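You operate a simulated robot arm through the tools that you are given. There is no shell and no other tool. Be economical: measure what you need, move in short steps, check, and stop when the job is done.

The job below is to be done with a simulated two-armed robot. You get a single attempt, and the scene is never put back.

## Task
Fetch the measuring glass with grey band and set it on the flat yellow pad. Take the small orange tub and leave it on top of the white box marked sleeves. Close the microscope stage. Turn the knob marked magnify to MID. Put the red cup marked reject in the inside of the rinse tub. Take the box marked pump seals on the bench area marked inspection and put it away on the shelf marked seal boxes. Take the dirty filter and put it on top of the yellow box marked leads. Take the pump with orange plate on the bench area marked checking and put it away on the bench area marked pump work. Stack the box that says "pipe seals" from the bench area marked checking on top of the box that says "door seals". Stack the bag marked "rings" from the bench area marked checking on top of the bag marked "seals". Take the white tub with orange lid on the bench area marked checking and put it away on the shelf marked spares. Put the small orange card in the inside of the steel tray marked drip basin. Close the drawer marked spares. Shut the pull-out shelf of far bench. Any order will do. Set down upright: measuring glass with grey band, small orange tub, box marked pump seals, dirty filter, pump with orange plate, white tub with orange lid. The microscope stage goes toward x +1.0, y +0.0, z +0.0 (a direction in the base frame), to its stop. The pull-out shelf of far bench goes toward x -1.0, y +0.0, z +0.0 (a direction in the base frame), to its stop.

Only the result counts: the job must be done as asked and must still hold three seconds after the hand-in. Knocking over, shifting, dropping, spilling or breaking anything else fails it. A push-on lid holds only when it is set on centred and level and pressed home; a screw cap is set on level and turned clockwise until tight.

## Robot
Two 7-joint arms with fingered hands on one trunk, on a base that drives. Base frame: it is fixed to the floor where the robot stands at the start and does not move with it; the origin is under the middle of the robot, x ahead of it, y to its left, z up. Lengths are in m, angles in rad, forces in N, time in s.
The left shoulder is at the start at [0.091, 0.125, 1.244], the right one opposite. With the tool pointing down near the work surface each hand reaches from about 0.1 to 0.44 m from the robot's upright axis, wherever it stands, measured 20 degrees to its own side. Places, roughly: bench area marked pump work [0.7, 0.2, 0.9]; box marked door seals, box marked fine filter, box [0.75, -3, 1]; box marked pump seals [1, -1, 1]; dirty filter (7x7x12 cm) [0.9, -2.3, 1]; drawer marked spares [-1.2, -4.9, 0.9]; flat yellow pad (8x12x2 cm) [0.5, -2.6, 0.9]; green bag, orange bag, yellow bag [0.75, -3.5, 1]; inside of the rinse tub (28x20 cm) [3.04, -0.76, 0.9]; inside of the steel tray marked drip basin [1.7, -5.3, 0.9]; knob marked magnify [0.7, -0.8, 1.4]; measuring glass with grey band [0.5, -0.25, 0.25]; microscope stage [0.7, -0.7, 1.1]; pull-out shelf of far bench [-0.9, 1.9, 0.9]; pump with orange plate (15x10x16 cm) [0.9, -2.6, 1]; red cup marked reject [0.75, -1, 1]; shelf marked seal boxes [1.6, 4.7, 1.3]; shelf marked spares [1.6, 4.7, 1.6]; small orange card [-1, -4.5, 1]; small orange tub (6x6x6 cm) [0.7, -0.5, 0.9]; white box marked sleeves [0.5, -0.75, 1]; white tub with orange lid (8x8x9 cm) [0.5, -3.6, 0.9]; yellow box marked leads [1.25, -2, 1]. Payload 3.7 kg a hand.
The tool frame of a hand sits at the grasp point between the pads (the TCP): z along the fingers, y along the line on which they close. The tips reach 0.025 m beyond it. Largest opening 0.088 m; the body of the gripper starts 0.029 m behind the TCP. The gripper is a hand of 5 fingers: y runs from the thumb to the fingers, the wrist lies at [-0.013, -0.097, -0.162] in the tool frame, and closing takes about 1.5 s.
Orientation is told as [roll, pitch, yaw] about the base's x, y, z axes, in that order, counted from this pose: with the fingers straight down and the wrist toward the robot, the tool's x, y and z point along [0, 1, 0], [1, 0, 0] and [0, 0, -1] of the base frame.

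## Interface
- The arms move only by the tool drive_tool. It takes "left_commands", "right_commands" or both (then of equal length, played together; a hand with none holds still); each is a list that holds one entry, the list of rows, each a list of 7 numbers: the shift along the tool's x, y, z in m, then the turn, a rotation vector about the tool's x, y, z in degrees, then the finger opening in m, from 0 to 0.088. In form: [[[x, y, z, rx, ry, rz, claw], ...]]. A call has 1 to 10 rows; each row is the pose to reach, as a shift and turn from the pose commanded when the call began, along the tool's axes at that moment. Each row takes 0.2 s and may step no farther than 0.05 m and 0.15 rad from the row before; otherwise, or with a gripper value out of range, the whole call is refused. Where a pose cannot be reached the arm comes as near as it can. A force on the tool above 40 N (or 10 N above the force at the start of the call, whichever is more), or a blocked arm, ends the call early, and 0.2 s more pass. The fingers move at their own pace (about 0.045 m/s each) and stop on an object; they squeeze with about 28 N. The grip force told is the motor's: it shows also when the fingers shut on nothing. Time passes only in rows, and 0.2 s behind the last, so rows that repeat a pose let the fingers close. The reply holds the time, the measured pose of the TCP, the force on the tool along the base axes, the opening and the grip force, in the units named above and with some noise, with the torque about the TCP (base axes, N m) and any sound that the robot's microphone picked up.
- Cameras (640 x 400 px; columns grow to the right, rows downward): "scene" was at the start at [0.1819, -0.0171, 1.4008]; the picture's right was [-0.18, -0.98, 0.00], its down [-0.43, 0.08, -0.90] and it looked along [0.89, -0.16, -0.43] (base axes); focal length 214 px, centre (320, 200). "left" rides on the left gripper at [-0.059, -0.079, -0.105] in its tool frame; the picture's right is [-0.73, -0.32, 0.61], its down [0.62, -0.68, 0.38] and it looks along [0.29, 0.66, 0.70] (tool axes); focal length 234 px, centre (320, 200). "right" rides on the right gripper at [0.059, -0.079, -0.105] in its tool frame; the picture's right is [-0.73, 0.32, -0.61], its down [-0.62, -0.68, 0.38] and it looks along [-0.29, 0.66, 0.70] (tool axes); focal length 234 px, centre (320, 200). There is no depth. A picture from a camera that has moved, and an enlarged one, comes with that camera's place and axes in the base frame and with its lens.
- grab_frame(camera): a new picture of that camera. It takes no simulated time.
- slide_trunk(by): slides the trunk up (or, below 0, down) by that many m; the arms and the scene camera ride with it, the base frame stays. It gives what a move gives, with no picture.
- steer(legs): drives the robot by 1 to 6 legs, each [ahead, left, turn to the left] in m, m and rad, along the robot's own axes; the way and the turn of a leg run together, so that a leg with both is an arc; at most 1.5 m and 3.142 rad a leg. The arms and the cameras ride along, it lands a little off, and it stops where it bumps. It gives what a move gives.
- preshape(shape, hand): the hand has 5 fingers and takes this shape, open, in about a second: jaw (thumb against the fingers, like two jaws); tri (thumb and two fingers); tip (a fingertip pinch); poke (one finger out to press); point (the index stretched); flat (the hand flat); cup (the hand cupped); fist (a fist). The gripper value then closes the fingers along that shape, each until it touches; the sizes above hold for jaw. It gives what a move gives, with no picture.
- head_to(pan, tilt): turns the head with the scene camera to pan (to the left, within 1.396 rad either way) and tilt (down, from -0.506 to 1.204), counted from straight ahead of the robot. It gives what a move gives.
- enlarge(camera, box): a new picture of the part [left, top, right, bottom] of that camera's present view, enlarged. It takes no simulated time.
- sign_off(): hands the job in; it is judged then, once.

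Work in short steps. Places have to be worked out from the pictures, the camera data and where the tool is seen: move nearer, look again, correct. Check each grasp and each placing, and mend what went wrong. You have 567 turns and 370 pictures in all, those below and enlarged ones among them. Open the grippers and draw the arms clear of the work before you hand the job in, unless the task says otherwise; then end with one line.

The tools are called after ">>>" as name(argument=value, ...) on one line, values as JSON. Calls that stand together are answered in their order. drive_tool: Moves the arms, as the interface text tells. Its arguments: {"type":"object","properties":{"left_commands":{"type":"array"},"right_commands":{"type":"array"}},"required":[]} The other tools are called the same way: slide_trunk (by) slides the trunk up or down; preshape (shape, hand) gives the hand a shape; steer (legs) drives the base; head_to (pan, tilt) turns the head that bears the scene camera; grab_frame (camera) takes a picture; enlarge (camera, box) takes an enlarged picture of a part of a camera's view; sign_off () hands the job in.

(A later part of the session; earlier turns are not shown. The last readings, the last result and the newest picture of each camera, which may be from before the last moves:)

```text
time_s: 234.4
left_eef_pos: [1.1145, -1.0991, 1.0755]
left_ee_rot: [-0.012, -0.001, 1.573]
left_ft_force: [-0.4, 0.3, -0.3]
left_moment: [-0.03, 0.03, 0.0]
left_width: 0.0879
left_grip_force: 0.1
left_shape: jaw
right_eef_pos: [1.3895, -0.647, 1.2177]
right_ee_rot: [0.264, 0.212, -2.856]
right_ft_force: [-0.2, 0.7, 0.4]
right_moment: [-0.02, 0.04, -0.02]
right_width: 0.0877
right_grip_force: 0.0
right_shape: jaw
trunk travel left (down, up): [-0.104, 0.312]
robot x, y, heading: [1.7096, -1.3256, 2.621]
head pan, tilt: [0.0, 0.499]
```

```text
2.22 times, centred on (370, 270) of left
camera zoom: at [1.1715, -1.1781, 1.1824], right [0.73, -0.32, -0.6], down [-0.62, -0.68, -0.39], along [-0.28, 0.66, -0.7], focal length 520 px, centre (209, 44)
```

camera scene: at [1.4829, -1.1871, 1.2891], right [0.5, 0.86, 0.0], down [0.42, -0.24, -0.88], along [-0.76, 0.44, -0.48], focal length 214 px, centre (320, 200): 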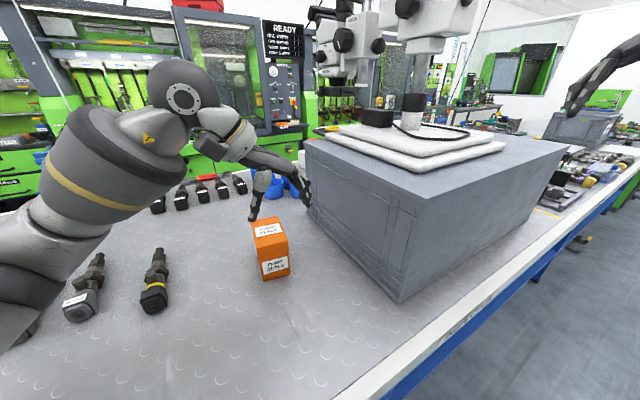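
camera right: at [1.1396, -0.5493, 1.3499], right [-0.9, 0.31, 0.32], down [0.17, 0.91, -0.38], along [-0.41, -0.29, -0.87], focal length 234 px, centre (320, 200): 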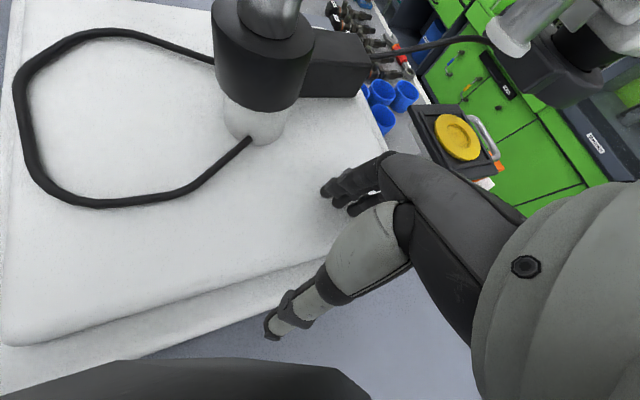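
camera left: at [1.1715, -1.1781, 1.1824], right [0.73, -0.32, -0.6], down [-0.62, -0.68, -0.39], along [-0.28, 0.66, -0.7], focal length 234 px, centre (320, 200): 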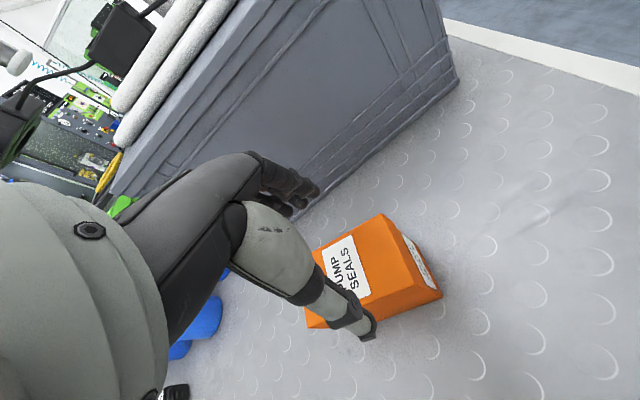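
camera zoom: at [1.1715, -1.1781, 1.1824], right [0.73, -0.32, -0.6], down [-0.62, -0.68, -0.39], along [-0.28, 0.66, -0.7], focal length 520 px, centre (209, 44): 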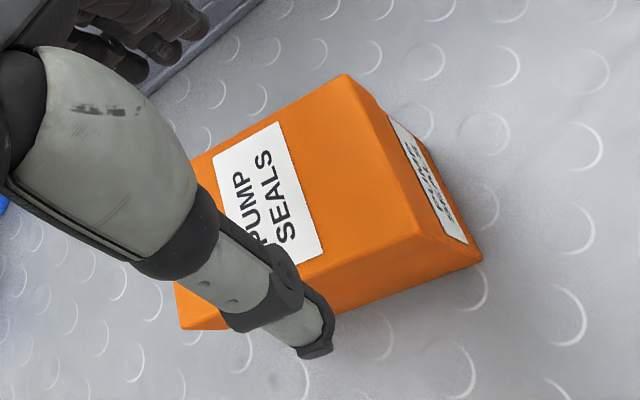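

The box's sides are at y −1.130 and −1.068, the hand centred on them. I descend around it to z≈0.947.

>>> drive_tool(left_commands=[[[0.01, 0.0, 0.03, 0, 0, 0, 0.088], [0.01, 0.0, 0.06, 0, 0, 0, 0.088], [0.01, 0.0, 0.09, 0, 0, 0, 0.088], [0.01, 0.0, 0.115, 0, 0, 0, 0.088], [0.01, 0.0, 0.128, 0, 0, 0, 0.088]]])

>>> grab_frame(camera="left")

>>> grab_frame(camera="scene")

```text
time_s: 235.7
left_eef_pos: [1.107, -1.1057, 0.9875]
left_ee_rot: [-0.006, -0.065, 1.63]
left_ft_force: [6.4, 13.5, 22.6]
left_moment: [0.81, 0.52, -0.46]
left_width: 0.088
left_grip_force: 0.0
left_shape: jaw
left hand out of reach, approached as far as the arm can: row 1, 2, 3, 4, 5
right_eef_pos: [1.3954, -0.6447, 1.2188]
right_ee_rot: [0.266, 0.209, -2.858]
right_ft_force: [-0.5, 0.0, 0.2]
right_moment: [0.0, -0.04, -0.01]
right_width: 0.0879
right_grip_force: 0.1
right_shape: jaw
trunk travel left (down, up): [-0.104, 0.312]
robot x, y, heading: [1.7067, -1.3256, 2.61]
head pan, tilt: [0.0, 0.499]
stopped in row 5 (left hand): the force on the tool passed its limit at 42 N (the readings are from after the stop); the commanded pose is now the measured one
```

```text
265 pictures are left
camera left: at [1.1694, -1.1886, 1.0893], right [0.75, -0.24, -0.62], down [-0.58, -0.69, -0.43], along [-0.33, 0.68, -0.65], focal length 234 px, centre (320, 200)
```

left: 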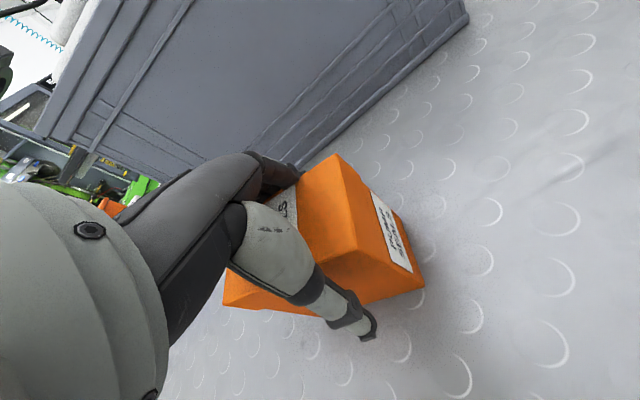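

```text
264 pictures are left
camera scene: at [1.4096, -1.1509, 1.22], right [0.5, 0.86, 0.0], down [0.41, -0.24, -0.88], along [-0.76, 0.44, -0.48], focal length 214 px, centre (320, 200)
```

scene: 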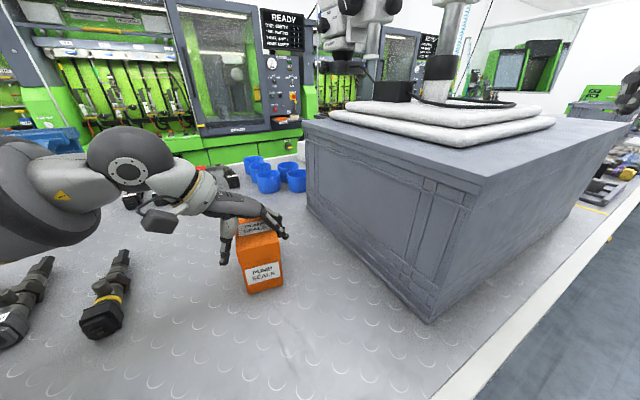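

The palm rests on the box top (force), so this is as low as it goes. I relieve the pressure slightly, level the hand, and close.

>>> drive_tool(left_commands=[[[0, 0.003, -0.004, 3.0, 0, 2, 0.088], [0, 0.005, -0.004, 3.7, 0, 3.2, 0.088], [0, 0.005, -0.004, 3.7, 0, 3.2, 0.04], [0, 0.005, -0.004, 3.7, 0, 3.2, 0.04], [0, 0.005, -0.004, 3.7, 0, 3.2, 0.04], [0, 0.005, -0.004, 3.7, 0, 3.2, 0.04], [0, 0.005, -0.004, 3.7, 0, 3.2, 0.04]]])

>>> grab_frame(camera="left")

```text
time_s: 237.3
left_eef_pos: [1.1075, -1.1101, 0.9846]
left_ee_rot: [-0.009, -0.055, 1.636]
left_ft_force: [10.2, 10.9, 21.7]
left_moment: [0.79, 0.78, -0.74]
left_width: 0.0597
left_grip_force: 27.9
left_shape: jaw
left hand out of reach, approached as far as the arm can: row 1, 2, 3, 4, 5, 6, 7
right_eef_pos: [1.3953, -0.6457, 1.2212]
right_ee_rot: [0.264, 0.208, -2.859]
right_ft_force: [-0.2, 0.3, -0.3]
right_moment: [0.02, 0.01, 0.02]
right_width: 0.0878
right_grip_force: 0.0
right_shape: jaw
trunk travel left (down, up): [-0.104, 0.312]
robot x, y, heading: [1.7082, -1.326, 2.613]
head pan, tilt: [0.0, 0.499]
```

```text
263 pictures are left
camera left: at [1.1698, -1.1906, 1.0879], right [0.75, -0.24, -0.62], down [-0.58, -0.7, -0.43], along [-0.33, 0.67, -0.66], focal length 234 px, centre (320, 200)
```

left: 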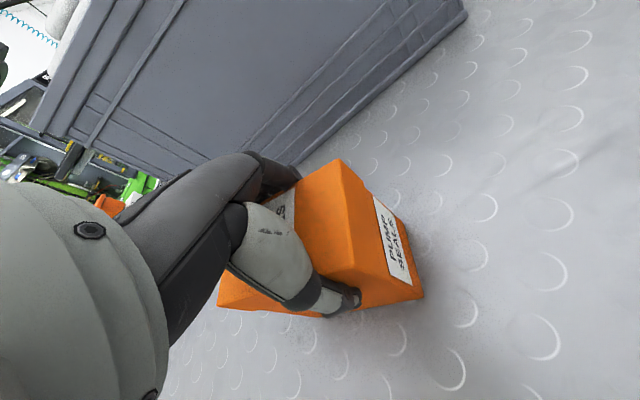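

Gripped at 60 mm with 28 N. I lift with the arm and trunk.

>>> drive_tool(left_commands=[[[0, 0, -0.02, 0, 0, 0, 0.04], [0, 0, -0.05, 0, 0, 0, 0.04], [0, 0, -0.08, 0, 0, 0, 0.04]]])

>>> slide_trunk(by=0.08)

>>> grab_frame(camera="left")

>>> grab_frame(camera="scene")

```text
time_s: 238.1
left_eef_pos: [1.1003, -1.1147, 1.0619]
left_ee_rot: [-0.014, -0.046, 1.637]
left_ft_force: [0.2, 0.4, -2.0]
left_moment: [0.02, -0.01, -0.02]
left_width: 0.0593
left_grip_force: 28.1
left_shape: jaw
right_eef_pos: [1.3922, -0.6462, 1.2198]
right_ee_rot: [0.266, 0.211, -2.86]
right_ft_force: [-0.7, -0.1, -0.5]
right_moment: [0.01, 0.03, -0.04]
right_width: 0.0878
right_grip_force: 0.0
right_shape: jaw
trunk travel left (down, up): [-0.104, 0.312]
robot x, y, heading: [1.7061, -1.3256, 2.612]
head pan, tilt: [0.0, 0.499]
```

```text
time_s: 239.2
left_eef_pos: [1.1597, -1.1477, 1.2405]
left_ee_rot: [0.177, -0.174, 1.616]
left_ft_force: [-0.8, 0.7, -2.0]
left_moment: [0.01, -0.07, -0.01]
left_width: 0.0594
left_grip_force: 28.0
left_shape: jaw
right_eef_pos: [1.3906, -0.6453, 1.296]
right_ee_rot: [0.266, 0.213, -2.858]
right_ft_force: [-0.3, 0.3, 0.2]
right_moment: [0.02, -0.04, 0.04]
right_width: 0.088
right_grip_force: 0.0
right_shape: jaw
trunk travel left (down, up): [-0.184, 0.232]
robot x, y, heading: [1.7086, -1.3297, 2.612]
head pan, tilt: [0.0, 0.499]
```

```text
262 pictures are left
camera left: at [1.2394, -1.238, 1.3203], right [0.62, -0.17, -0.77], down [-0.65, -0.66, -0.38], along [-0.44, 0.74, -0.51], focal length 234 px, centre (320, 200)
```

left: 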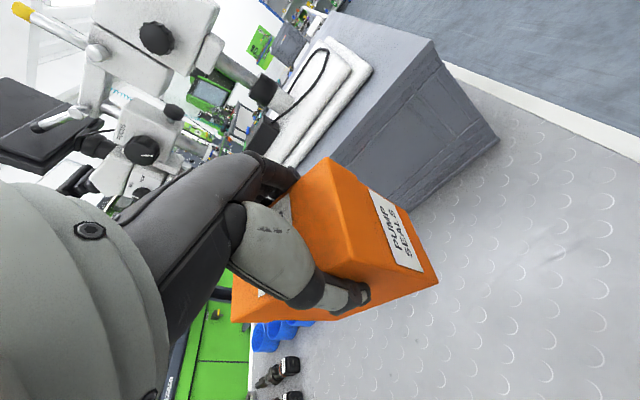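

```text
261 pictures are left
camera scene: at [1.4812, -1.1952, 1.312], right [0.5, 0.86, 0.0], down [0.41, -0.24, -0.88], along [-0.76, 0.44, -0.48], focal length 214 px, centre (320, 200)
```

scene: 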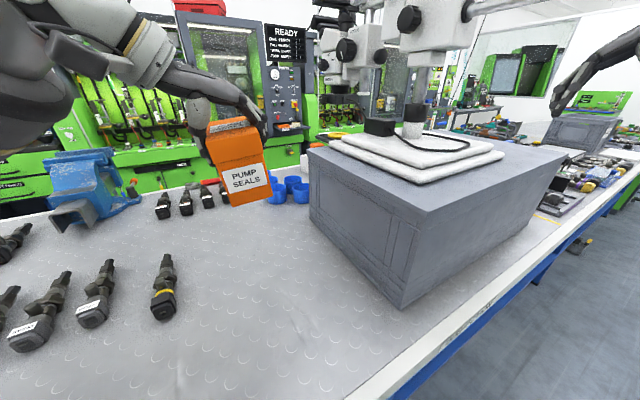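

The box is held whole. I back off, turn to face +y, and drive down the aisle towards the shelf unit.

>>> steer(legs=[[-0.35, 0, 0], [0, 0, -1.04]])

>>> drive_tool(left_commands=[[[0, 0, 0, 0, 0, -8, 0.04], [0, 0, 0, 0, 0, -16, 0.04], [0, 0, 0, 0, 0, -24, 0.04], [0, 0, 0, 0, 0, -32, 0.04], [0, 0, 0, 0, 0, -40, 0.04], [0, 0, 0, 0, 0, -48, 0.04], [0, 0, 0, 0, 0, -56, 0.04], [0, 0, 0, 0, 0, -60, 0.04]]])

>>> grab_frame(camera="scene")

```text
time_s: 244.2
left_eef_pos: [1.8995, -0.9431, 1.2424]
left_ee_rot: [0.179, -0.176, 0.563]
left_ft_force: [0.5, -0.6, -0.6]
left_moment: [-0.01, 0.02, 0.03]
left_width: 0.059
left_grip_force: 27.9
left_shape: jaw
right_eef_pos: [2.4513, -0.8938, 1.2997]
right_ee_rot: [0.262, 0.21, 2.371]
right_ft_force: [0.3, 0.2, 0.6]
right_moment: [0.01, 0.01, 0.0]
right_width: 0.0879
right_grip_force: 0.1
right_shape: jaw
trunk travel left (down, up): [-0.184, 0.232]
robot x, y, heading: [2.0161, -1.5005, 1.562]
head pan, tilt: [0.0, 0.499]
```

```text
time_s: 246.0
left_eef_pos: [1.8999, -0.9431, 1.2436]
left_ee_rot: [-0.067, -0.243, 1.637]
left_ft_force: [0.4, 0.1, -0.7]
left_moment: [-0.05, -0.02, 0.0]
left_width: 0.0594
left_grip_force: 28.0
left_shape: jaw
right_eef_pos: [2.4511, -0.8948, 1.2995]
right_ee_rot: [0.263, 0.211, 2.373]
right_ft_force: [0.0, 0.2, -1.1]
right_moment: [0.01, -0.02, 0.02]
right_width: 0.0877
right_grip_force: 0.0
right_shape: jaw
trunk travel left (down, up): [-0.184, 0.232]
robot x, y, heading: [2.0169, -1.5048, 1.562]
head pan, tilt: [0.0, 0.499]
```

```text
260 pictures are left
camera scene: at [2.0185, -1.2454, 1.3128], right [1.0, -0.01, 0.0], down [0.0, -0.48, -0.88], along [0.01, 0.88, -0.48], focal length 214 px, centre (320, 200)
```

scene: 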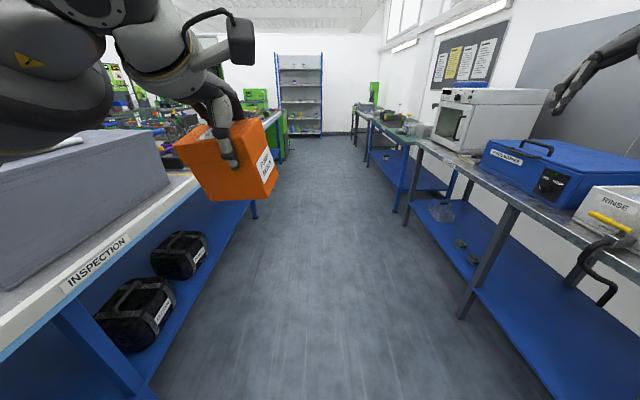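

I level the box and drive north towards the shelf unit.

>>> drive_tool(left_commands=[[[0, 0, 0, -2, 7, 0, 0.04], [0, 0, 0, -3.8, 13.9, 0, 0.04]]])

>>> steer(legs=[[1.5, 0, 0], [1.5, 0, 0], [1.5, 0, 0], [0.75, 0, 0]])

>>> head_to(pan=0.2, tilt=0.1)

>>> grab_frame(camera="scene")

```text
time_s: 246.6
left_eef_pos: [1.8992, -0.9424, 1.242]
left_ee_rot: [0.18, -0.309, 1.63]
left_ft_force: [-0.7, 0.1, -2.1]
left_moment: [-0.03, -0.02, 0.01]
left_width: 0.0591
left_grip_force: 27.8
left_shape: jaw
right_eef_pos: [2.4499, -0.8955, 1.3001]
right_ee_rot: [0.264, 0.21, 2.372]
right_ft_force: [0.2, -0.5, 0.0]
right_moment: [-0.02, -0.03, -0.03]
right_width: 0.088
right_grip_force: 0.0
right_shape: jaw
trunk travel left (down, up): [-0.184, 0.232]
robot x, y, heading: [2.0174, -1.5048, 1.562]
head pan, tilt: [0.0, 0.499]
```

```text
time_s: 271.9
left_eef_pos: [2.0286, 4.3301, 1.2424]
left_ee_rot: [0.179, -0.307, 1.595]
left_ft_force: [-0.2, -0.3, -1.3]
left_moment: [-0.01, 0.0, -0.01]
left_width: 0.0587
left_grip_force: 27.5
left_shape: jaw
right_eef_pos: [2.5792, 4.3587, 1.2986]
right_ee_rot: [0.264, 0.211, 2.334]
right_ft_force: [-0.7, -0.2, 0.3]
right_moment: [0.0, 0.03, 0.04]
right_width: 0.088
right_grip_force: 0.0
right_shape: jaw
trunk travel left (down, up): [-0.184, 0.232]
robot x, y, heading: [2.1272, 3.763, 1.524]
head pan, tilt: [0.0, 0.499]
```

```text
time_s: 272.7
left_eef_pos: [2.0281, 4.3301, 1.2433]
left_ee_rot: [0.178, -0.307, 1.594]
left_ft_force: [0.0, 0.3, -1.3]
left_moment: [-0.03, 0.01, 0.03]
left_width: 0.0588
left_grip_force: 27.6
left_shape: jaw
right_eef_pos: [2.5798, 4.3562, 1.3013]
right_ee_rot: [0.264, 0.211, 2.335]
right_ft_force: [0.2, 0.0, -0.3]
right_moment: [0.02, -0.01, 0.02]
right_width: 0.0878
right_grip_force: 0.0
right_shape: jaw
trunk travel left (down, up): [-0.184, 0.232]
robot x, y, heading: [2.1238, 3.7661, 1.528]
head pan, tilt: [0.201, 0.099]
```

```text
259 pictures are left
camera scene: at [2.1169, 4.0229, 1.3498], right [0.99, 0.15, 0.0], down [0.02, -0.1, -0.99], along [-0.15, 0.98, -0.1], focal length 214 px, centre (320, 200)
```

scene: 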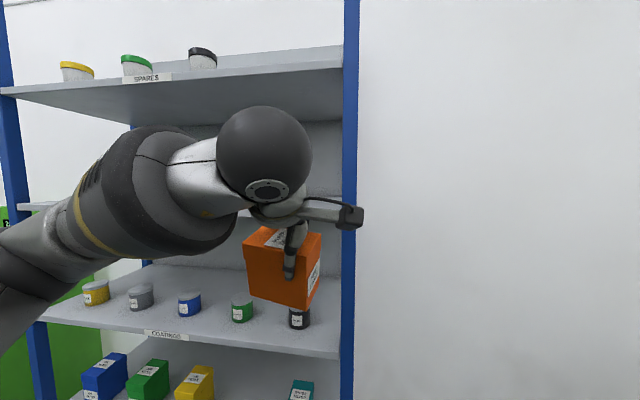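

I was wrong about the tilt axes; I correct the box's tilt now, then back off a bit and strafe left to face the shelf's middle.

>>> drive_tool(left_commands=[[[0, 0, 0, 8, -5, 0, 0.04], [0, 0, 0, 16, -10, 0, 0.04], [0, 0, 0, 17.6, -10.3, 0, 0.04]]])

>>> steer(legs=[[-0.15, 0, 0.043], [0, 0.45, 0]])

>>> head_to(pan=-0.1, tilt=0.0)

>>> grab_frame(camera="scene")

```text
refused: row 1 steps farther than a row can; nothing moved
```

```text
time_s: 278.2
left_eef_pos: [1.5461, 4.1765, 1.2418]
left_ee_rot: [0.177, -0.307, 1.638]
left_ft_force: [-0.1, 0.3, -1.1]
left_moment: [0.0, 0.03, 0.0]
left_width: 0.0591
left_grip_force: 27.9
left_shape: jaw
right_eef_pos: [2.0962, 4.2284, 1.2994]
right_ee_rot: [0.264, 0.211, 2.378]
right_ft_force: [-0.3, 0.3, -0.5]
right_moment: [0.02, 0.02, -0.02]
right_width: 0.088
right_grip_force: 0.0
right_shape: jaw
trunk travel left (down, up): [-0.184, 0.232]
robot x, y, heading: [1.6616, 3.6141, 1.567]
head pan, tilt: [0.201, 0.099]
```

```text
time_s: 279.0
left_eef_pos: [1.5448, 4.1776, 1.2416]
left_ee_rot: [0.178, -0.308, 1.636]
left_ft_force: [-0.1, -0.1, 0.0]
left_moment: [-0.01, -0.04, 0.0]
left_width: 0.0587
left_grip_force: 27.9
left_shape: jaw
right_eef_pos: [2.0961, 4.2272, 1.3004]
right_ee_rot: [0.264, 0.212, 2.377]
right_ft_force: [0.3, -1.6, -0.1]
right_moment: [-0.01, 0.02, 0.0]
right_width: 0.0878
right_grip_force: 0.0
right_shape: jaw
trunk travel left (down, up): [-0.184, 0.232]
robot x, y, heading: [1.6672, 3.618, 1.565]
head pan, tilt: [-0.099, 0.0]
```

```text
258 pictures are left
camera scene: at [1.6752, 3.8734, 1.3589], right [0.99, -0.1, 0.0], down [0.0, 0.0, -1.0], along [0.1, 0.99, 0.0], focal length 214 px, centre (320, 200)
```

scene: 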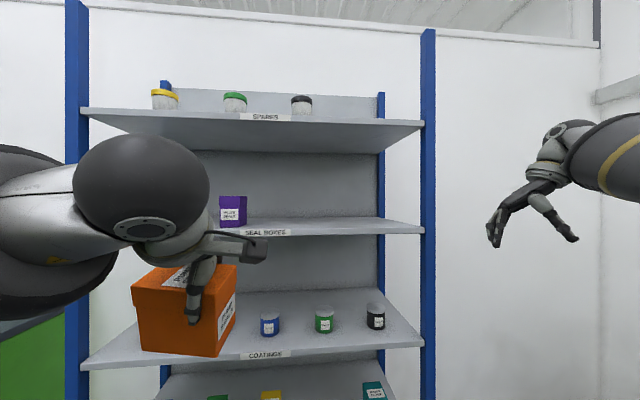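

The SEAL BOXES shelf: front edge y≈4.48, surface z≈1.27, free right of the purple box. I fix the tilt (smaller steps) and raise the trunk.

>>> drive_tool(left_commands=[[[0, 0, 0, 5.8, -3.4, 0, 0.04], [0, 0, 0, 11.7, -6.8, 0, 0.04], [0, 0, 0, 17.6, -10.2, 0, 0.04]]])

>>> slide_trunk(by=0.17)

>>> grab_frame(camera="scene")

```text
time_s: 279.8
left_eef_pos: [1.5453, 4.1777, 1.2426]
left_ee_rot: [-0.008, 0.001, 1.663]
left_ft_force: [-0.9, 0.6, -2.1]
left_moment: [0.01, -0.03, 0.0]
left_width: 0.0589
left_grip_force: 27.9
left_shape: jaw
right_eef_pos: [2.0952, 4.229, 1.299]
right_ee_rot: [0.263, 0.211, 2.377]
right_ft_force: [0.3, 0.4, -0.1]
right_moment: [0.03, 0.0, -0.01]
right_width: 0.0875
right_grip_force: 0.1
right_shape: jaw
trunk travel left (down, up): [-0.184, 0.232]
robot x, y, heading: [1.6683, 3.6123, 1.57]
head pan, tilt: [-0.099, 0.0]
```

```text
time_s: 281.7
left_eef_pos: [1.5458, 4.1779, 1.4124]
left_ee_rot: [-0.005, -0.001, 1.663]
left_ft_force: [-0.3, -1.1, -1.6]
left_moment: [0.03, -0.03, 0.05]
left_width: 0.059
left_grip_force: 28.4
left_shape: jaw
right_eef_pos: [2.0947, 4.0684, 1.6153]
right_ee_rot: [0.033, -0.017, 2.353]
right_ft_force: [0.1, -0.2, -0.4]
right_moment: [0.01, -0.01, 0.03]
right_width: 0.0878
right_grip_force: 0.0
right_shape: jaw
trunk travel left (down, up): [-0.354, 0.062]
robot x, y, heading: [1.6683, 3.6175, 1.565]
head pan, tilt: [-0.099, 0.0]
```

```text
257 pictures are left
camera scene: at [1.6751, 3.7471, 1.5359], right [0.99, -0.1, 0.0], down [0.0, 0.0, -1.0], along [0.1, 0.99, 0.0], focal length 214 px, centre (320, 200)
```

scene: 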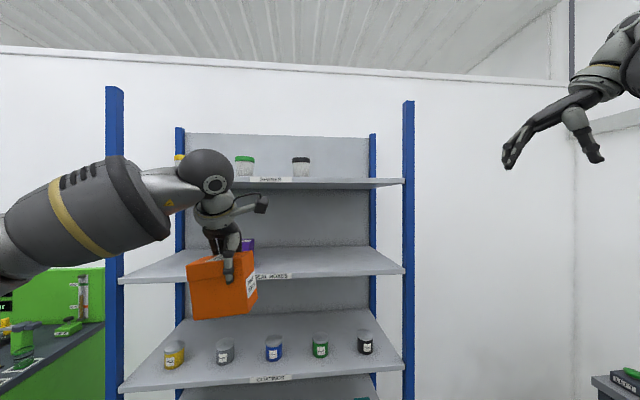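

The box hangs level, bottom at z≈1.33. I strafe 0.17 right and go 0.30 ahead, then check.

>>> steer(legs=[[0, -0.17, 0], [0.27, 0, 0]])

>>> grab_frame(camera="scene")

>>> grab_frame(camera="left")

```text
time_s: 285.4
left_eef_pos: [1.7186, 4.4483, 1.413]
left_ee_rot: [-0.006, -0.002, 1.665]
left_ft_force: [0.8, -0.9, -0.6]
left_moment: [0.02, 0.03, -0.02]
left_width: 0.0592
left_grip_force: 27.9
left_shape: jaw
right_eef_pos: [2.2692, 4.3384, 1.615]
right_ee_rot: [0.034, -0.016, 2.357]
right_ft_force: [0.2, 0.9, 0.0]
right_moment: [-0.01, 0.02, -0.01]
right_width: 0.0877
right_grip_force: 0.0
right_shape: jaw
trunk travel left (down, up): [-0.354, 0.062]
robot x, y, heading: [1.8424, 3.8874, 1.568]
head pan, tilt: [-0.099, 0.0]
```

```text
256 pictures are left
camera scene: at [1.8484, 4.0171, 1.5361], right [0.99, -0.1, 0.0], down [0.0, 0.0, -1.0], along [0.1, 0.99, 0.0], focal length 214 px, centre (320, 200)
```

scene: 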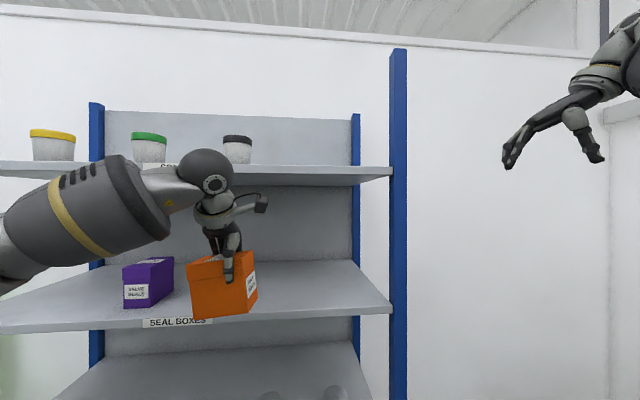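

```text
255 pictures are left
camera left: at [1.7838, 4.3739, 1.5192], right [0.76, -0.25, -0.6], down [-0.56, -0.73, -0.39], along [-0.35, 0.63, -0.7], focal length 234 px, centre (320, 200)
```

left: 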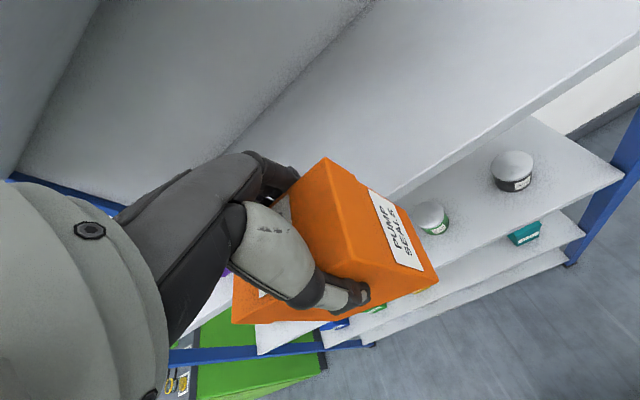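

Shelf surface z≈1.29, box bottom ≈1.333. I lower 2 cm, advance 10 cm over the shelf, and lower to contact.

>>> drive_tool(left_commands=[[[0, 0, 0.02, 0, 0, 0, 0.04], [-0.002, 0.03, 0.02, 0, 0, 0, 0.04], [-0.005, 0.06, 0.02, 0, 0, 0, 0.04], [-0.009, 0.1, 0.02, 0, 0, 0, 0.04], [-0.009, 0.1, 0.03, 0, 0, 0, 0.04], [-0.009, 0.1, 0.036, 0, 0, 0, 0.04]]])

>>> grab_frame(camera="left")

>>> enlarge(camera="scene", box=[80, 120, 320, 340])

```text
time_s: 286.8
left_eef_pos: [1.7198, 4.5479, 1.3779]
left_ee_rot: [-0.004, 0.0, 1.665]
left_ft_force: [-0.2, 0.3, -1.7]
left_moment: [0.01, 0.0, 0.0]
left_width: 0.0588
left_grip_force: 28.0
left_shape: jaw
right_eef_pos: [2.2694, 4.3379, 1.6149]
right_ee_rot: [0.033, -0.016, 2.352]
right_ft_force: [-0.8, 0.2, 0.5]
right_moment: [-0.01, -0.02, -0.03]
right_width: 0.0879
right_grip_force: 0.1
right_shape: jaw
trunk travel left (down, up): [-0.354, 0.062]
robot x, y, heading: [1.838, 3.886, 1.569]
head pan, tilt: [-0.099, 0.0]
```

```text
254 pictures are left
camera left: at [1.7846, 4.4743, 1.4849], right [0.75, -0.25, -0.6], down [-0.56, -0.73, -0.39], along [-0.35, 0.63, -0.7], focal length 234 px, centre (320, 200)
```

left: 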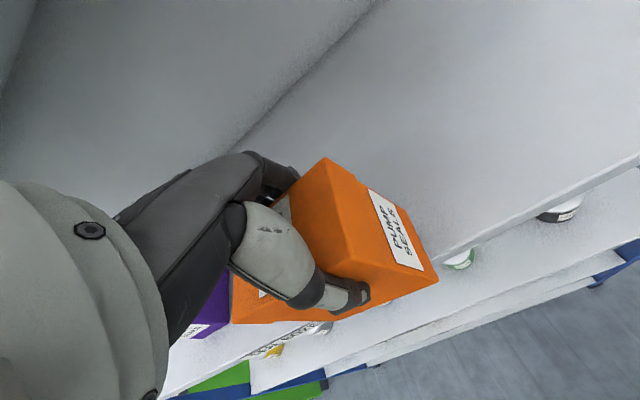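

```text
1.82 times, centred on (200, 230) of scene
camera zoom: at [1.8486, 4.0171, 1.5361], right [0.99, -0.1, 0.0], down [0.0, 0.0, -1.0], along [0.1, 0.99, 0.0], focal length 390 px, centre (538, 146)
```

zoom: 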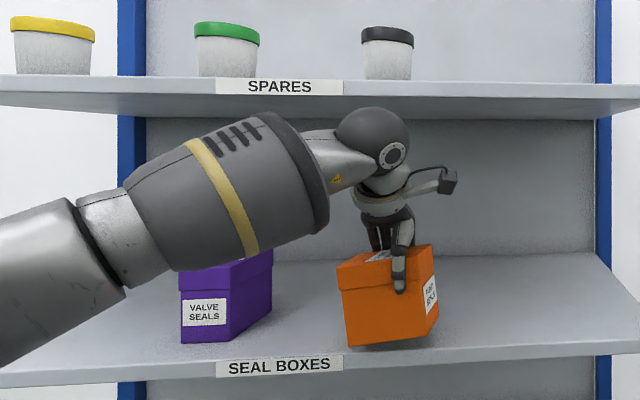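

I lower a bit more, advance 2 cm further, then lower to contact.

>>> drive_tool(left_commands=[[[0, 0, 0.006, 0, 0, 0, 0.04], [0, 0, 0.01, 0, 0, 0, 0.04]]])

```text
time_s: 287.4
left_eef_pos: [1.7179, 4.548, 1.3671]
left_ee_rot: [-0.007, -0.001, 1.664]
left_ft_force: [-0.8, -0.2, -0.6]
left_moment: [-0.03, 0.0, 0.01]
left_width: 0.059
left_grip_force: 28.2
left_shape: jaw
right_eef_pos: [2.2692, 4.3377, 1.6163]
right_ee_rot: [0.035, -0.016, 2.354]
right_ft_force: [0.1, -0.5, 0.3]
right_moment: [0.0, 0.0, 0.01]
right_width: 0.0877
right_grip_force: 0.0
right_shape: jaw
trunk travel left (down, up): [-0.354, 0.062]
robot x, y, heading: [1.8426, 3.8853, 1.575]
head pan, tilt: [-0.099, 0.0]
```

>>> drive_tool(left_commands=[[[-0.001, 0.01, 0.0, 0, 0, 0, 0.04], [-0.002, 0.02, 0.002, 0, 0, 0, 0.04], [-0.002, 0.02, 0.006, 0, 0, 0, 0.04], [-0.002, 0.02, 0.01, 0, 0, 0, 0.04]]])

```text
time_s: 288.4
left_eef_pos: [1.7211, 4.5661, 1.3608]
left_ee_rot: [-0.007, -0.008, 1.661]
left_ft_force: [4.6, 0.2, 12.1]
left_moment: [0.52, 0.39, -0.15]
left_width: 0.0582
left_grip_force: 27.6
left_shape: jaw
right_eef_pos: [2.2718, 4.3347, 1.6159]
right_ee_rot: [0.033, -0.017, 2.353]
right_ft_force: [0.4, 0.2, 1.3]
right_moment: [0.0, -0.01, 0.01]
right_width: 0.0878
right_grip_force: 0.0
right_shape: jaw
trunk travel left (down, up): [-0.354, 0.062]
robot x, y, heading: [1.8398, 3.8852, 1.568]
head pan, tilt: [-0.099, 0.0]
```

Contact at 12 N: the box stands on the shelf. Above is the lip of the next shelf, so after opening I tip the wrist back and down before lifting off.

>>> drive_tool(left_commands=[[[0, 0, -0.002, 0, 0, 0, 0.088], [0, 0, -0.002, 0, 0, 0, 0.088], [0, 0, -0.002, 0, 0, 0, 0.088], [0, -0.003, -0.003, -7.5, 0, 0, 0.088], [0, -0.006, -0.005, -15, 0, 0, 0.088], [0, -0.009, -0.008, -22.5, 0, 0, 0.088], [0, -0.012, -0.012, -30, 0, 0, 0.088]]])

>>> grab_frame(camera="scene")

>>> grab_frame(camera="left")

```text
time_s: 290.0
left_eef_pos: [1.7206, 4.5556, 1.3688]
left_ee_rot: [-0.008, -0.527, 1.667]
left_ft_force: [-0.4, -0.5, -0.3]
left_moment: [-0.02, 0.01, -0.01]
left_width: 0.0878
left_grip_force: 0.0
left_shape: jaw
right_eef_pos: [2.2686, 4.3368, 1.6165]
right_ee_rot: [0.033, -0.016, 2.354]
right_ft_force: [0.1, -0.2, -0.1]
right_moment: [-0.05, 0.01, 0.02]
right_width: 0.0877
right_grip_force: 0.1
right_shape: jaw
trunk travel left (down, up): [-0.354, 0.062]
robot x, y, heading: [1.8367, 3.8829, 1.571]
head pan, tilt: [-0.099, 0.0]
```

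```text
252 pictures are left
camera scene: at [1.8481, 4.0165, 1.5361], right [0.99, -0.1, 0.0], down [0.0, 0.0, -1.0], along [0.1, 0.99, 0.0], focal length 214 px, centre (320, 200)
```

scene: 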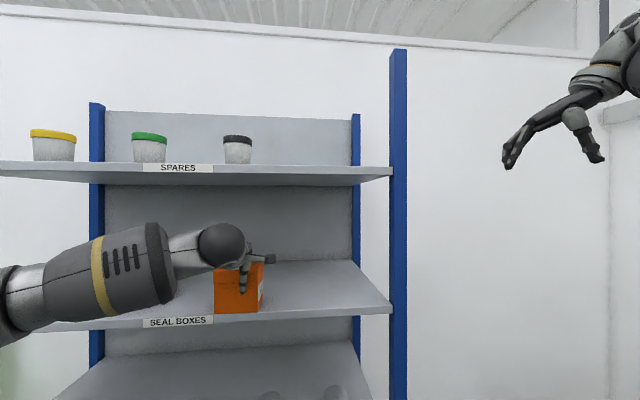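

```text
251 pictures are left
camera left: at [1.7883, 4.4403, 1.422], right [0.72, 0.09, -0.68], down [-0.58, -0.45, -0.68], along [-0.37, 0.89, -0.27], focal length 234 px, centre (320, 200)
```

left: 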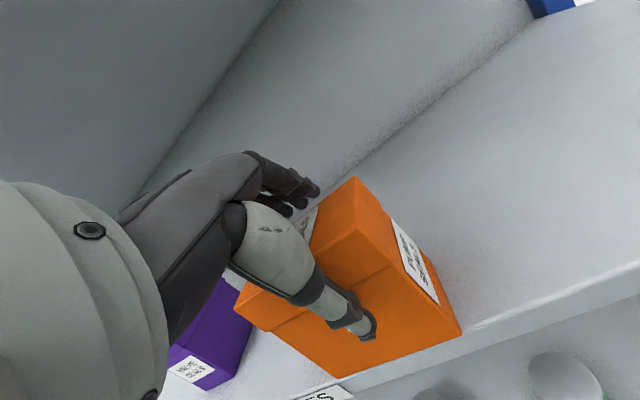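

The box stands upright on the shelf. I lift the fingers over it and retreat.

>>> drive_tool(left_commands=[[[0, 0.01, -0.018, 0, 0, 0, 0.088], [0, 0.02, -0.035, 0, 0, 0, 0.088], [0, 0.03, -0.052, 0, 0, 0, 0.088], [0, 0.0, -0.07, 0, 0, 0, 0.088], [0, -0.035, -0.09, 0, 0, 0, 0.088], [0, -0.07, -0.11, 0, 0, 0, 0.088]]])

>>> steer(legs=[[-0.3, 0, 0]])

>>> grab_frame(camera="scene")

```text
time_s: 291.4
left_eef_pos: [1.7308, 4.4407, 1.4297]
left_ee_rot: [-0.005, -0.528, 1.665]
left_ft_force: [0.0, -0.5, -0.7]
left_moment: [0.03, 0.0, -0.03]
left_width: 0.0877
left_grip_force: 0.0
left_shape: jaw
right_eef_pos: [2.2694, 4.3371, 1.6167]
right_ee_rot: [0.031, -0.017, 2.355]
right_ft_force: [-1.2, -0.6, 0.5]
right_moment: [0.0, 0.01, 0.04]
right_width: 0.0875
right_grip_force: 0.1
right_shape: jaw
trunk travel left (down, up): [-0.354, 0.062]
robot x, y, heading: [1.835, 3.8891, 1.572]
head pan, tilt: [-0.099, 0.0]
```

```text
time_s: 293.4
left_eef_pos: [1.7294, 4.1423, 1.4289]
left_ee_rot: [-0.004, -0.526, 1.67]
left_ft_force: [0.1, -0.1, -1.4]
left_moment: [-0.01, 0.02, 0.0]
left_width: 0.0879
left_grip_force: 0.1
left_shape: jaw
right_eef_pos: [2.2668, 4.0381, 1.616]
right_ee_rot: [0.032, -0.016, 2.356]
right_ft_force: [0.1, 0.0, -0.8]
right_moment: [0.04, -0.02, 0.0]
right_width: 0.0877
right_grip_force: 0.1
right_shape: jaw
trunk travel left (down, up): [-0.354, 0.062]
robot x, y, heading: [1.8379, 3.5861, 1.568]
head pan, tilt: [-0.099, 0.0]
```

```text
250 pictures are left
camera scene: at [1.8478, 3.7167, 1.5361], right [1.0, -0.1, 0.0], down [0.0, 0.0, -1.0], along [0.1, 1.0, 0.0], focal length 214 px, centre (320, 200)
```

scene: 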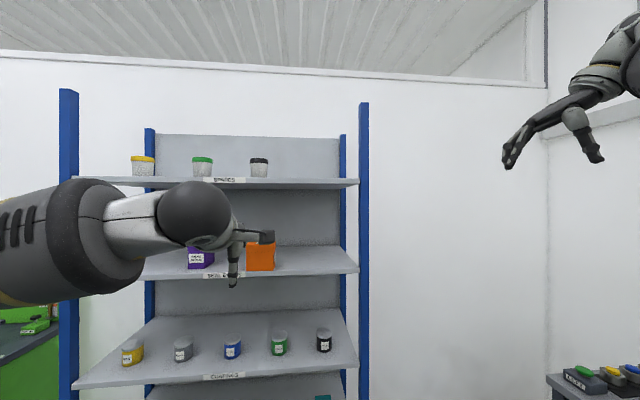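

Box stands on SEAL BOXES shelf. Next the pull-out shelf of the far bench: I drive back round via the passage to the front aisle, facing −x.

>>> steer(legs=[[0.24, 0, 0], [0, 0, 1.573], [1.0, 0, 0], [0.8, 0, 0]])

>>> head_to(pan=0.5, tilt=0.4)

>>> grab_frame(camera="scene")

```text
time_s: 307.7
left_eef_pos: [-0.503, 3.6902, 1.4293]
left_ee_rot: [-0.005, -0.524, -3.042]
left_ft_force: [-0.2, -0.3, -0.3]
left_moment: [0.01, 0.01, 0.03]
left_width: 0.0877
left_grip_force: 0.0
left_shape: jaw
right_eef_pos: [-0.3995, 4.2297, 1.6157]
right_ee_rot: [0.034, -0.015, -2.354]
right_ft_force: [0.8, -0.9, -0.6]
right_moment: [0.0, 0.0, -0.01]
right_width: 0.0876
right_grip_force: 0.2
right_shape: jaw
trunk travel left (down, up): [-0.354, 0.062]
robot x, y, heading: [0.0521, 3.8022, -3.137]
head pan, tilt: [-0.099, 0.0]
```

```text
time_s: 308.7
left_eef_pos: [-0.5027, 3.6899, 1.4296]
left_ee_rot: [-0.006, -0.526, -3.043]
left_ft_force: [-0.7, 0.4, 0.7]
left_moment: [0.01, 0.01, 0.0]
left_width: 0.0879
left_grip_force: 0.1
left_shape: jaw
right_eef_pos: [-0.4002, 4.2314, 1.6161]
right_ee_rot: [0.032, -0.016, -2.356]
right_ft_force: [0.0, 0.5, 0.2]
right_moment: [-0.01, 0.02, 0.03]
right_width: 0.0879
right_grip_force: 0.2
right_shape: jaw
trunk travel left (down, up): [-0.354, 0.062]
robot x, y, heading: [0.0545, 3.8032, -3.136]
head pan, tilt: [0.499, 0.4]
```

```text
249 pictures are left
camera scene: at [-0.0692, 3.7561, 1.4992], right [-0.48, 0.88, 0.0], down [0.34, 0.19, -0.92], along [-0.81, -0.44, -0.39], focal length 214 px, centre (320, 200)
```

scene: 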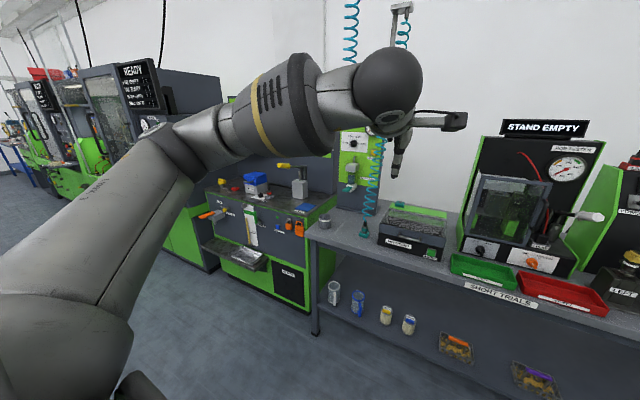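

>>> steer(legs=[[0, 1.4, 0]])

>>> head_to(pan=0.7, tilt=0.5)

>>> grab_frame(camera="scene")

```text
time_s: 321.4
left_eef_pos: [-0.5074, 2.2715, 1.4297]
left_ee_rot: [-0.005, -0.526, -3.053]
left_ft_force: [0.7, -0.3, 0.1]
left_moment: [0.0, 0.03, 0.0]
left_width: 0.0879
left_grip_force: 0.2
left_shape: jaw
right_eef_pos: [-0.3999, 2.8077, 1.6153]
right_ee_rot: [0.033, -0.016, -2.366]
right_ft_force: [0.3, 0.6, -0.9]
right_moment: [0.03, 0.02, -0.02]
right_width: 0.0876
right_grip_force: 0.0
right_shape: jaw
trunk travel left (down, up): [-0.354, 0.062]
robot x, y, heading: [0.0574, 2.3768, 3.137]
head pan, tilt: [0.499, 0.4]
```

```text
time_s: 322.1
left_eef_pos: [-0.507, 2.2698, 1.4291]
left_ee_rot: [-0.004, -0.526, -3.053]
left_ft_force: [-0.8, 0.0, -0.5]
left_moment: [0.0, 0.02, 0.01]
left_width: 0.0881
left_grip_force: 0.0
left_shape: jaw
right_eef_pos: [-0.3999, 2.8094, 1.6169]
right_ee_rot: [0.032, -0.017, -2.366]
right_ft_force: [0.4, -1.1, 0.0]
right_moment: [0.0, -0.02, -0.02]
right_width: 0.0877
right_grip_force: 0.1
right_shape: jaw
trunk travel left (down, up): [-0.354, 0.062]
robot x, y, heading: [0.0515, 2.3742, 3.13]
head pan, tilt: [0.7, 0.499]
```

```text
248 pictures are left
camera scene: at [-0.0621, 2.3181, 1.49], right [-0.64, 0.77, 0.0], down [0.37, 0.31, -0.88], along [-0.68, -0.56, -0.48], focal length 214 px, centre (320, 200)
```

scene: 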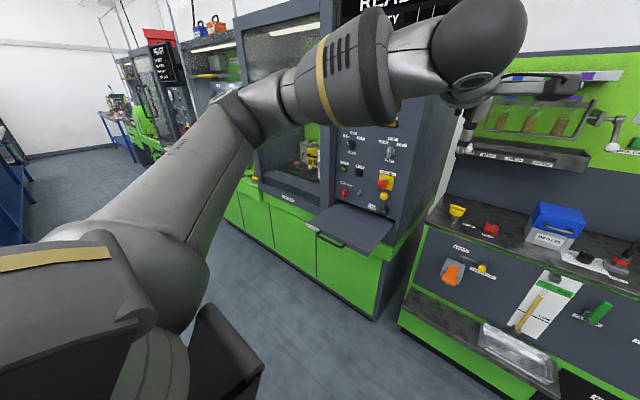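

>>> enlarge(camera="scene", box=[270, 130, 430, 290])

```text
2.50 times, centred on (350, 210) of scene
camera zoom: at [-0.0621, 2.3181, 1.49], right [-0.64, 0.77, 0.0], down [0.37, 0.31, -0.88], along [-0.68, -0.56, -0.48], focal length 536 px, centre (245, 175)
```

zoom: 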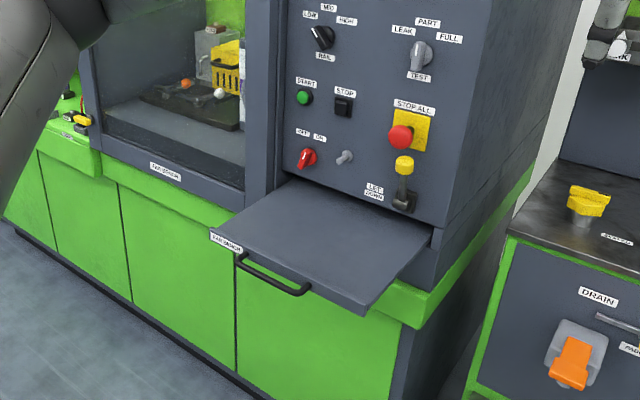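

The shelf carries the far bench label and a handle; its front edge is at x≈-0.68, y 1.73–2.03, z≈0.88. I retract the right hand, close the left fingers and pitch them further forward, and lower the trunk.

>>> drive_tool(left_commands=[[[0, 0, 0, -5, 0, 0, 0.0], [0, 0, 0, -10, 0, 0, 0.0], [0, 0, 0, -15, 0, 0, 0.0], [0, 0, 0, -15, 0, 0, 0.0], [0, 0, 0, -15, 0, 0, 0.0]]], right_commands=[[[0.02, -0.02, 0, 0, 0, 0, 0.088], [0.045, -0.045, 0, 0, 0, 0, 0.088], [0.07, -0.07, 0, 0, 0, 0, 0.088], [0.09, -0.09, 0, 0, 0, 0, 0.088], [0.106, -0.106, 0, 0, 0, 0, 0.088]]])

>>> slide_trunk(by=-0.2)

>>> steer(legs=[[0, 0.42, 0.01]])

>>> grab_frame(camera="scene")

```text
time_s: 323.3
left_eef_pos: [-0.5078, 2.271, 1.4293]
left_ee_rot: [-0.007, -0.786, -3.051]
left_ft_force: [-0.2, 0.4, 0.4]
left_moment: [-0.01, 0.02, 0.0]
left_width: 0.0
left_grip_force: 3.1
left_shape: jaw
right_eef_pos: [-0.2636, 2.7982, 1.6101]
right_ee_rot: [0.032, -0.017, -2.366]
right_ft_force: [-0.2, 0.2, 0.4]
right_moment: [-0.01, -0.01, -0.03]
right_width: 0.0878
right_grip_force: 0.2
right_shape: jaw
right hand out of reach, approached as far as the arm can: row 5
trunk travel left (down, up): [-0.354, 0.062]
robot x, y, heading: [0.0476, 2.3776, 3.132]
head pan, tilt: [0.7, 0.499]
```

```text
time_s: 325.4
left_eef_pos: [-0.5051, 2.2707, 1.2316]
left_ee_rot: [-0.007, -0.791, -3.051]
left_ft_force: [-0.8, -0.1, 0.5]
left_moment: [0.03, 0.0, 0.0]
left_width: 0.0001
left_grip_force: 28.4
left_shape: jaw
right_eef_pos: [-0.4816, 2.7995, 1.2612]
right_ee_rot: [0.355, 0.293, -2.32]
right_ft_force: [0.4, 0.7, -0.1]
right_moment: [-0.04, 0.02, 0.01]
right_width: 0.0879
right_grip_force: 0.1
right_shape: jaw
trunk travel left (down, up): [-0.154, 0.262]
robot x, y, heading: [0.0533, 2.3752, 3.135]
head pan, tilt: [0.7, 0.499]
```

```text
time_s: 329.7
left_eef_pos: [-0.5105, 1.8497, 1.2291]
left_ee_rot: [-0.007, -0.787, -3.048]
left_ft_force: [-0.2, -0.1, 0.7]
left_moment: [-0.03, 0.02, 0.01]
left_width: 0.0001
left_grip_force: 28.0
left_shape: jaw
right_eef_pos: [-0.4865, 2.3782, 1.2604]
right_ee_rot: [0.357, 0.295, -2.316]
right_ft_force: [0.6, 0.1, 0.7]
right_moment: [-0.01, 0.02, 0.0]
right_width: 0.0878
right_grip_force: 0.0
right_shape: jaw
trunk travel left (down, up): [-0.154, 0.262]
robot x, y, heading: [0.0443, 1.9541, 3.137]
head pan, tilt: [0.7, 0.499]
```

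```text
246 pictures are left
camera scene: at [-0.225, 1.8973, 1.2789], right [-0.64, 0.77, 0.0], down [0.37, 0.31, -0.88], along [-0.68, -0.56, -0.48], focal length 214 px, centre (320, 200)
```

scene: 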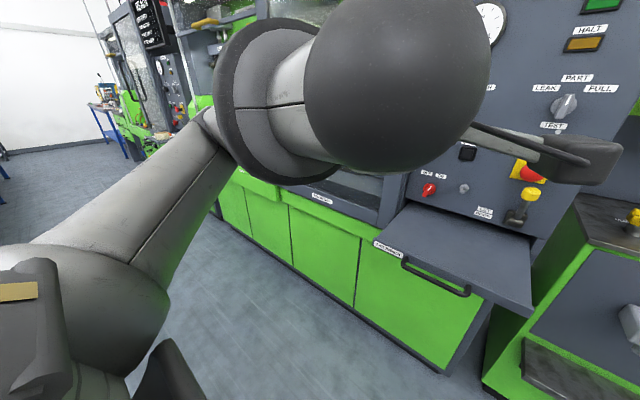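

The handle bar is at x≈-0.67, y 1.80–1.95. I lower the left fingertips in front of it to z≈0.88.

>>> drive_tool(left_commands=[[[0, -0.033, 0.033, 0, 0, 0, 0], [0, -0.066, 0.066, 0, 0, 0, 0], [-0.01, -0.099, 0.099, 0, 0, 0, 0], [-0.02, -0.132, 0.132, 0, 0, 0, 0], [-0.03, -0.165, 0.165, 0, 0, 0, 0], [-0.03, -0.198, 0.198, 0, 0, 0, 0], [-0.03, -0.231, 0.231, 0, 0, 0, 0]]])

>>> grab_frame(camera="scene")

>>> grab_frame(camera="left")

```text
time_s: 331.3
left_eef_pos: [-0.5172, 1.8925, 0.912]
left_ee_rot: [-0.007, -0.782, -3.048]
left_ft_force: [-0.1, 0.3, 0.2]
left_moment: [0.02, -0.01, 0.01]
left_width: 0.0
left_grip_force: 27.5
left_shape: jaw
left hand out of reach, approached as far as the arm can: row 1, 2, 3, 4, 5, 7
right_eef_pos: [-0.4885, 2.3795, 1.2593]
right_ee_rot: [0.361, 0.296, -2.318]
right_ft_force: [0.0, -0.7, 0.8]
right_moment: [-0.03, -0.03, -0.01]
right_width: 0.0877
right_grip_force: 0.1
right_shape: jaw
trunk travel left (down, up): [-0.154, 0.262]
robot x, y, heading: [0.0459, 1.9535, 3.14]
head pan, tilt: [0.7, 0.499]
```

```text
245 pictures are left
camera scene: at [-0.2261, 1.8978, 1.2785], right [-0.64, 0.77, 0.0], down [0.37, 0.31, -0.88], along [-0.68, -0.56, -0.48], focal length 214 px, centre (320, 200)
```

scene: 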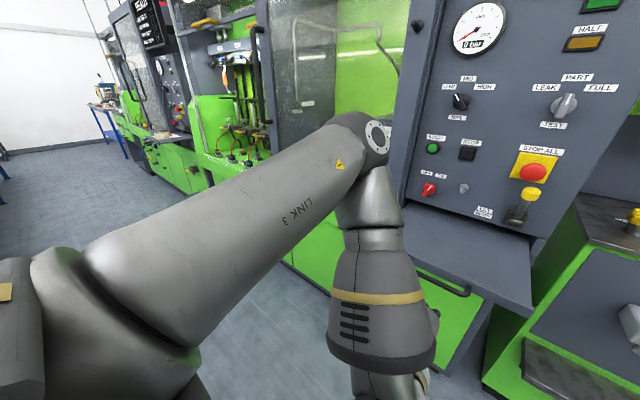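

```text
244 pictures are left
camera left: at [-0.393, 1.9631, 0.9324], right [-0.26, 0.71, -0.66], down [0.27, -0.6, -0.75], along [-0.93, -0.38, -0.03], focal length 234 px, centre (320, 200)
```

left: 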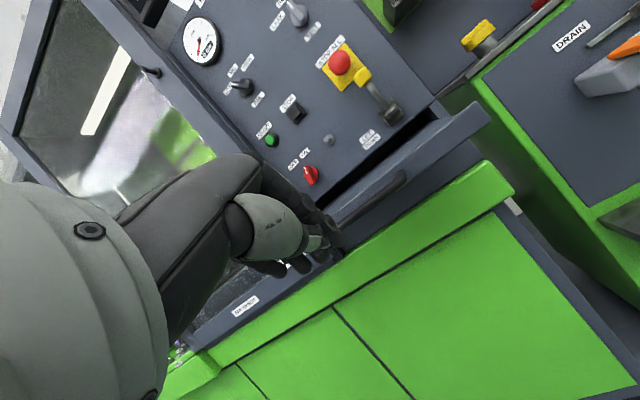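

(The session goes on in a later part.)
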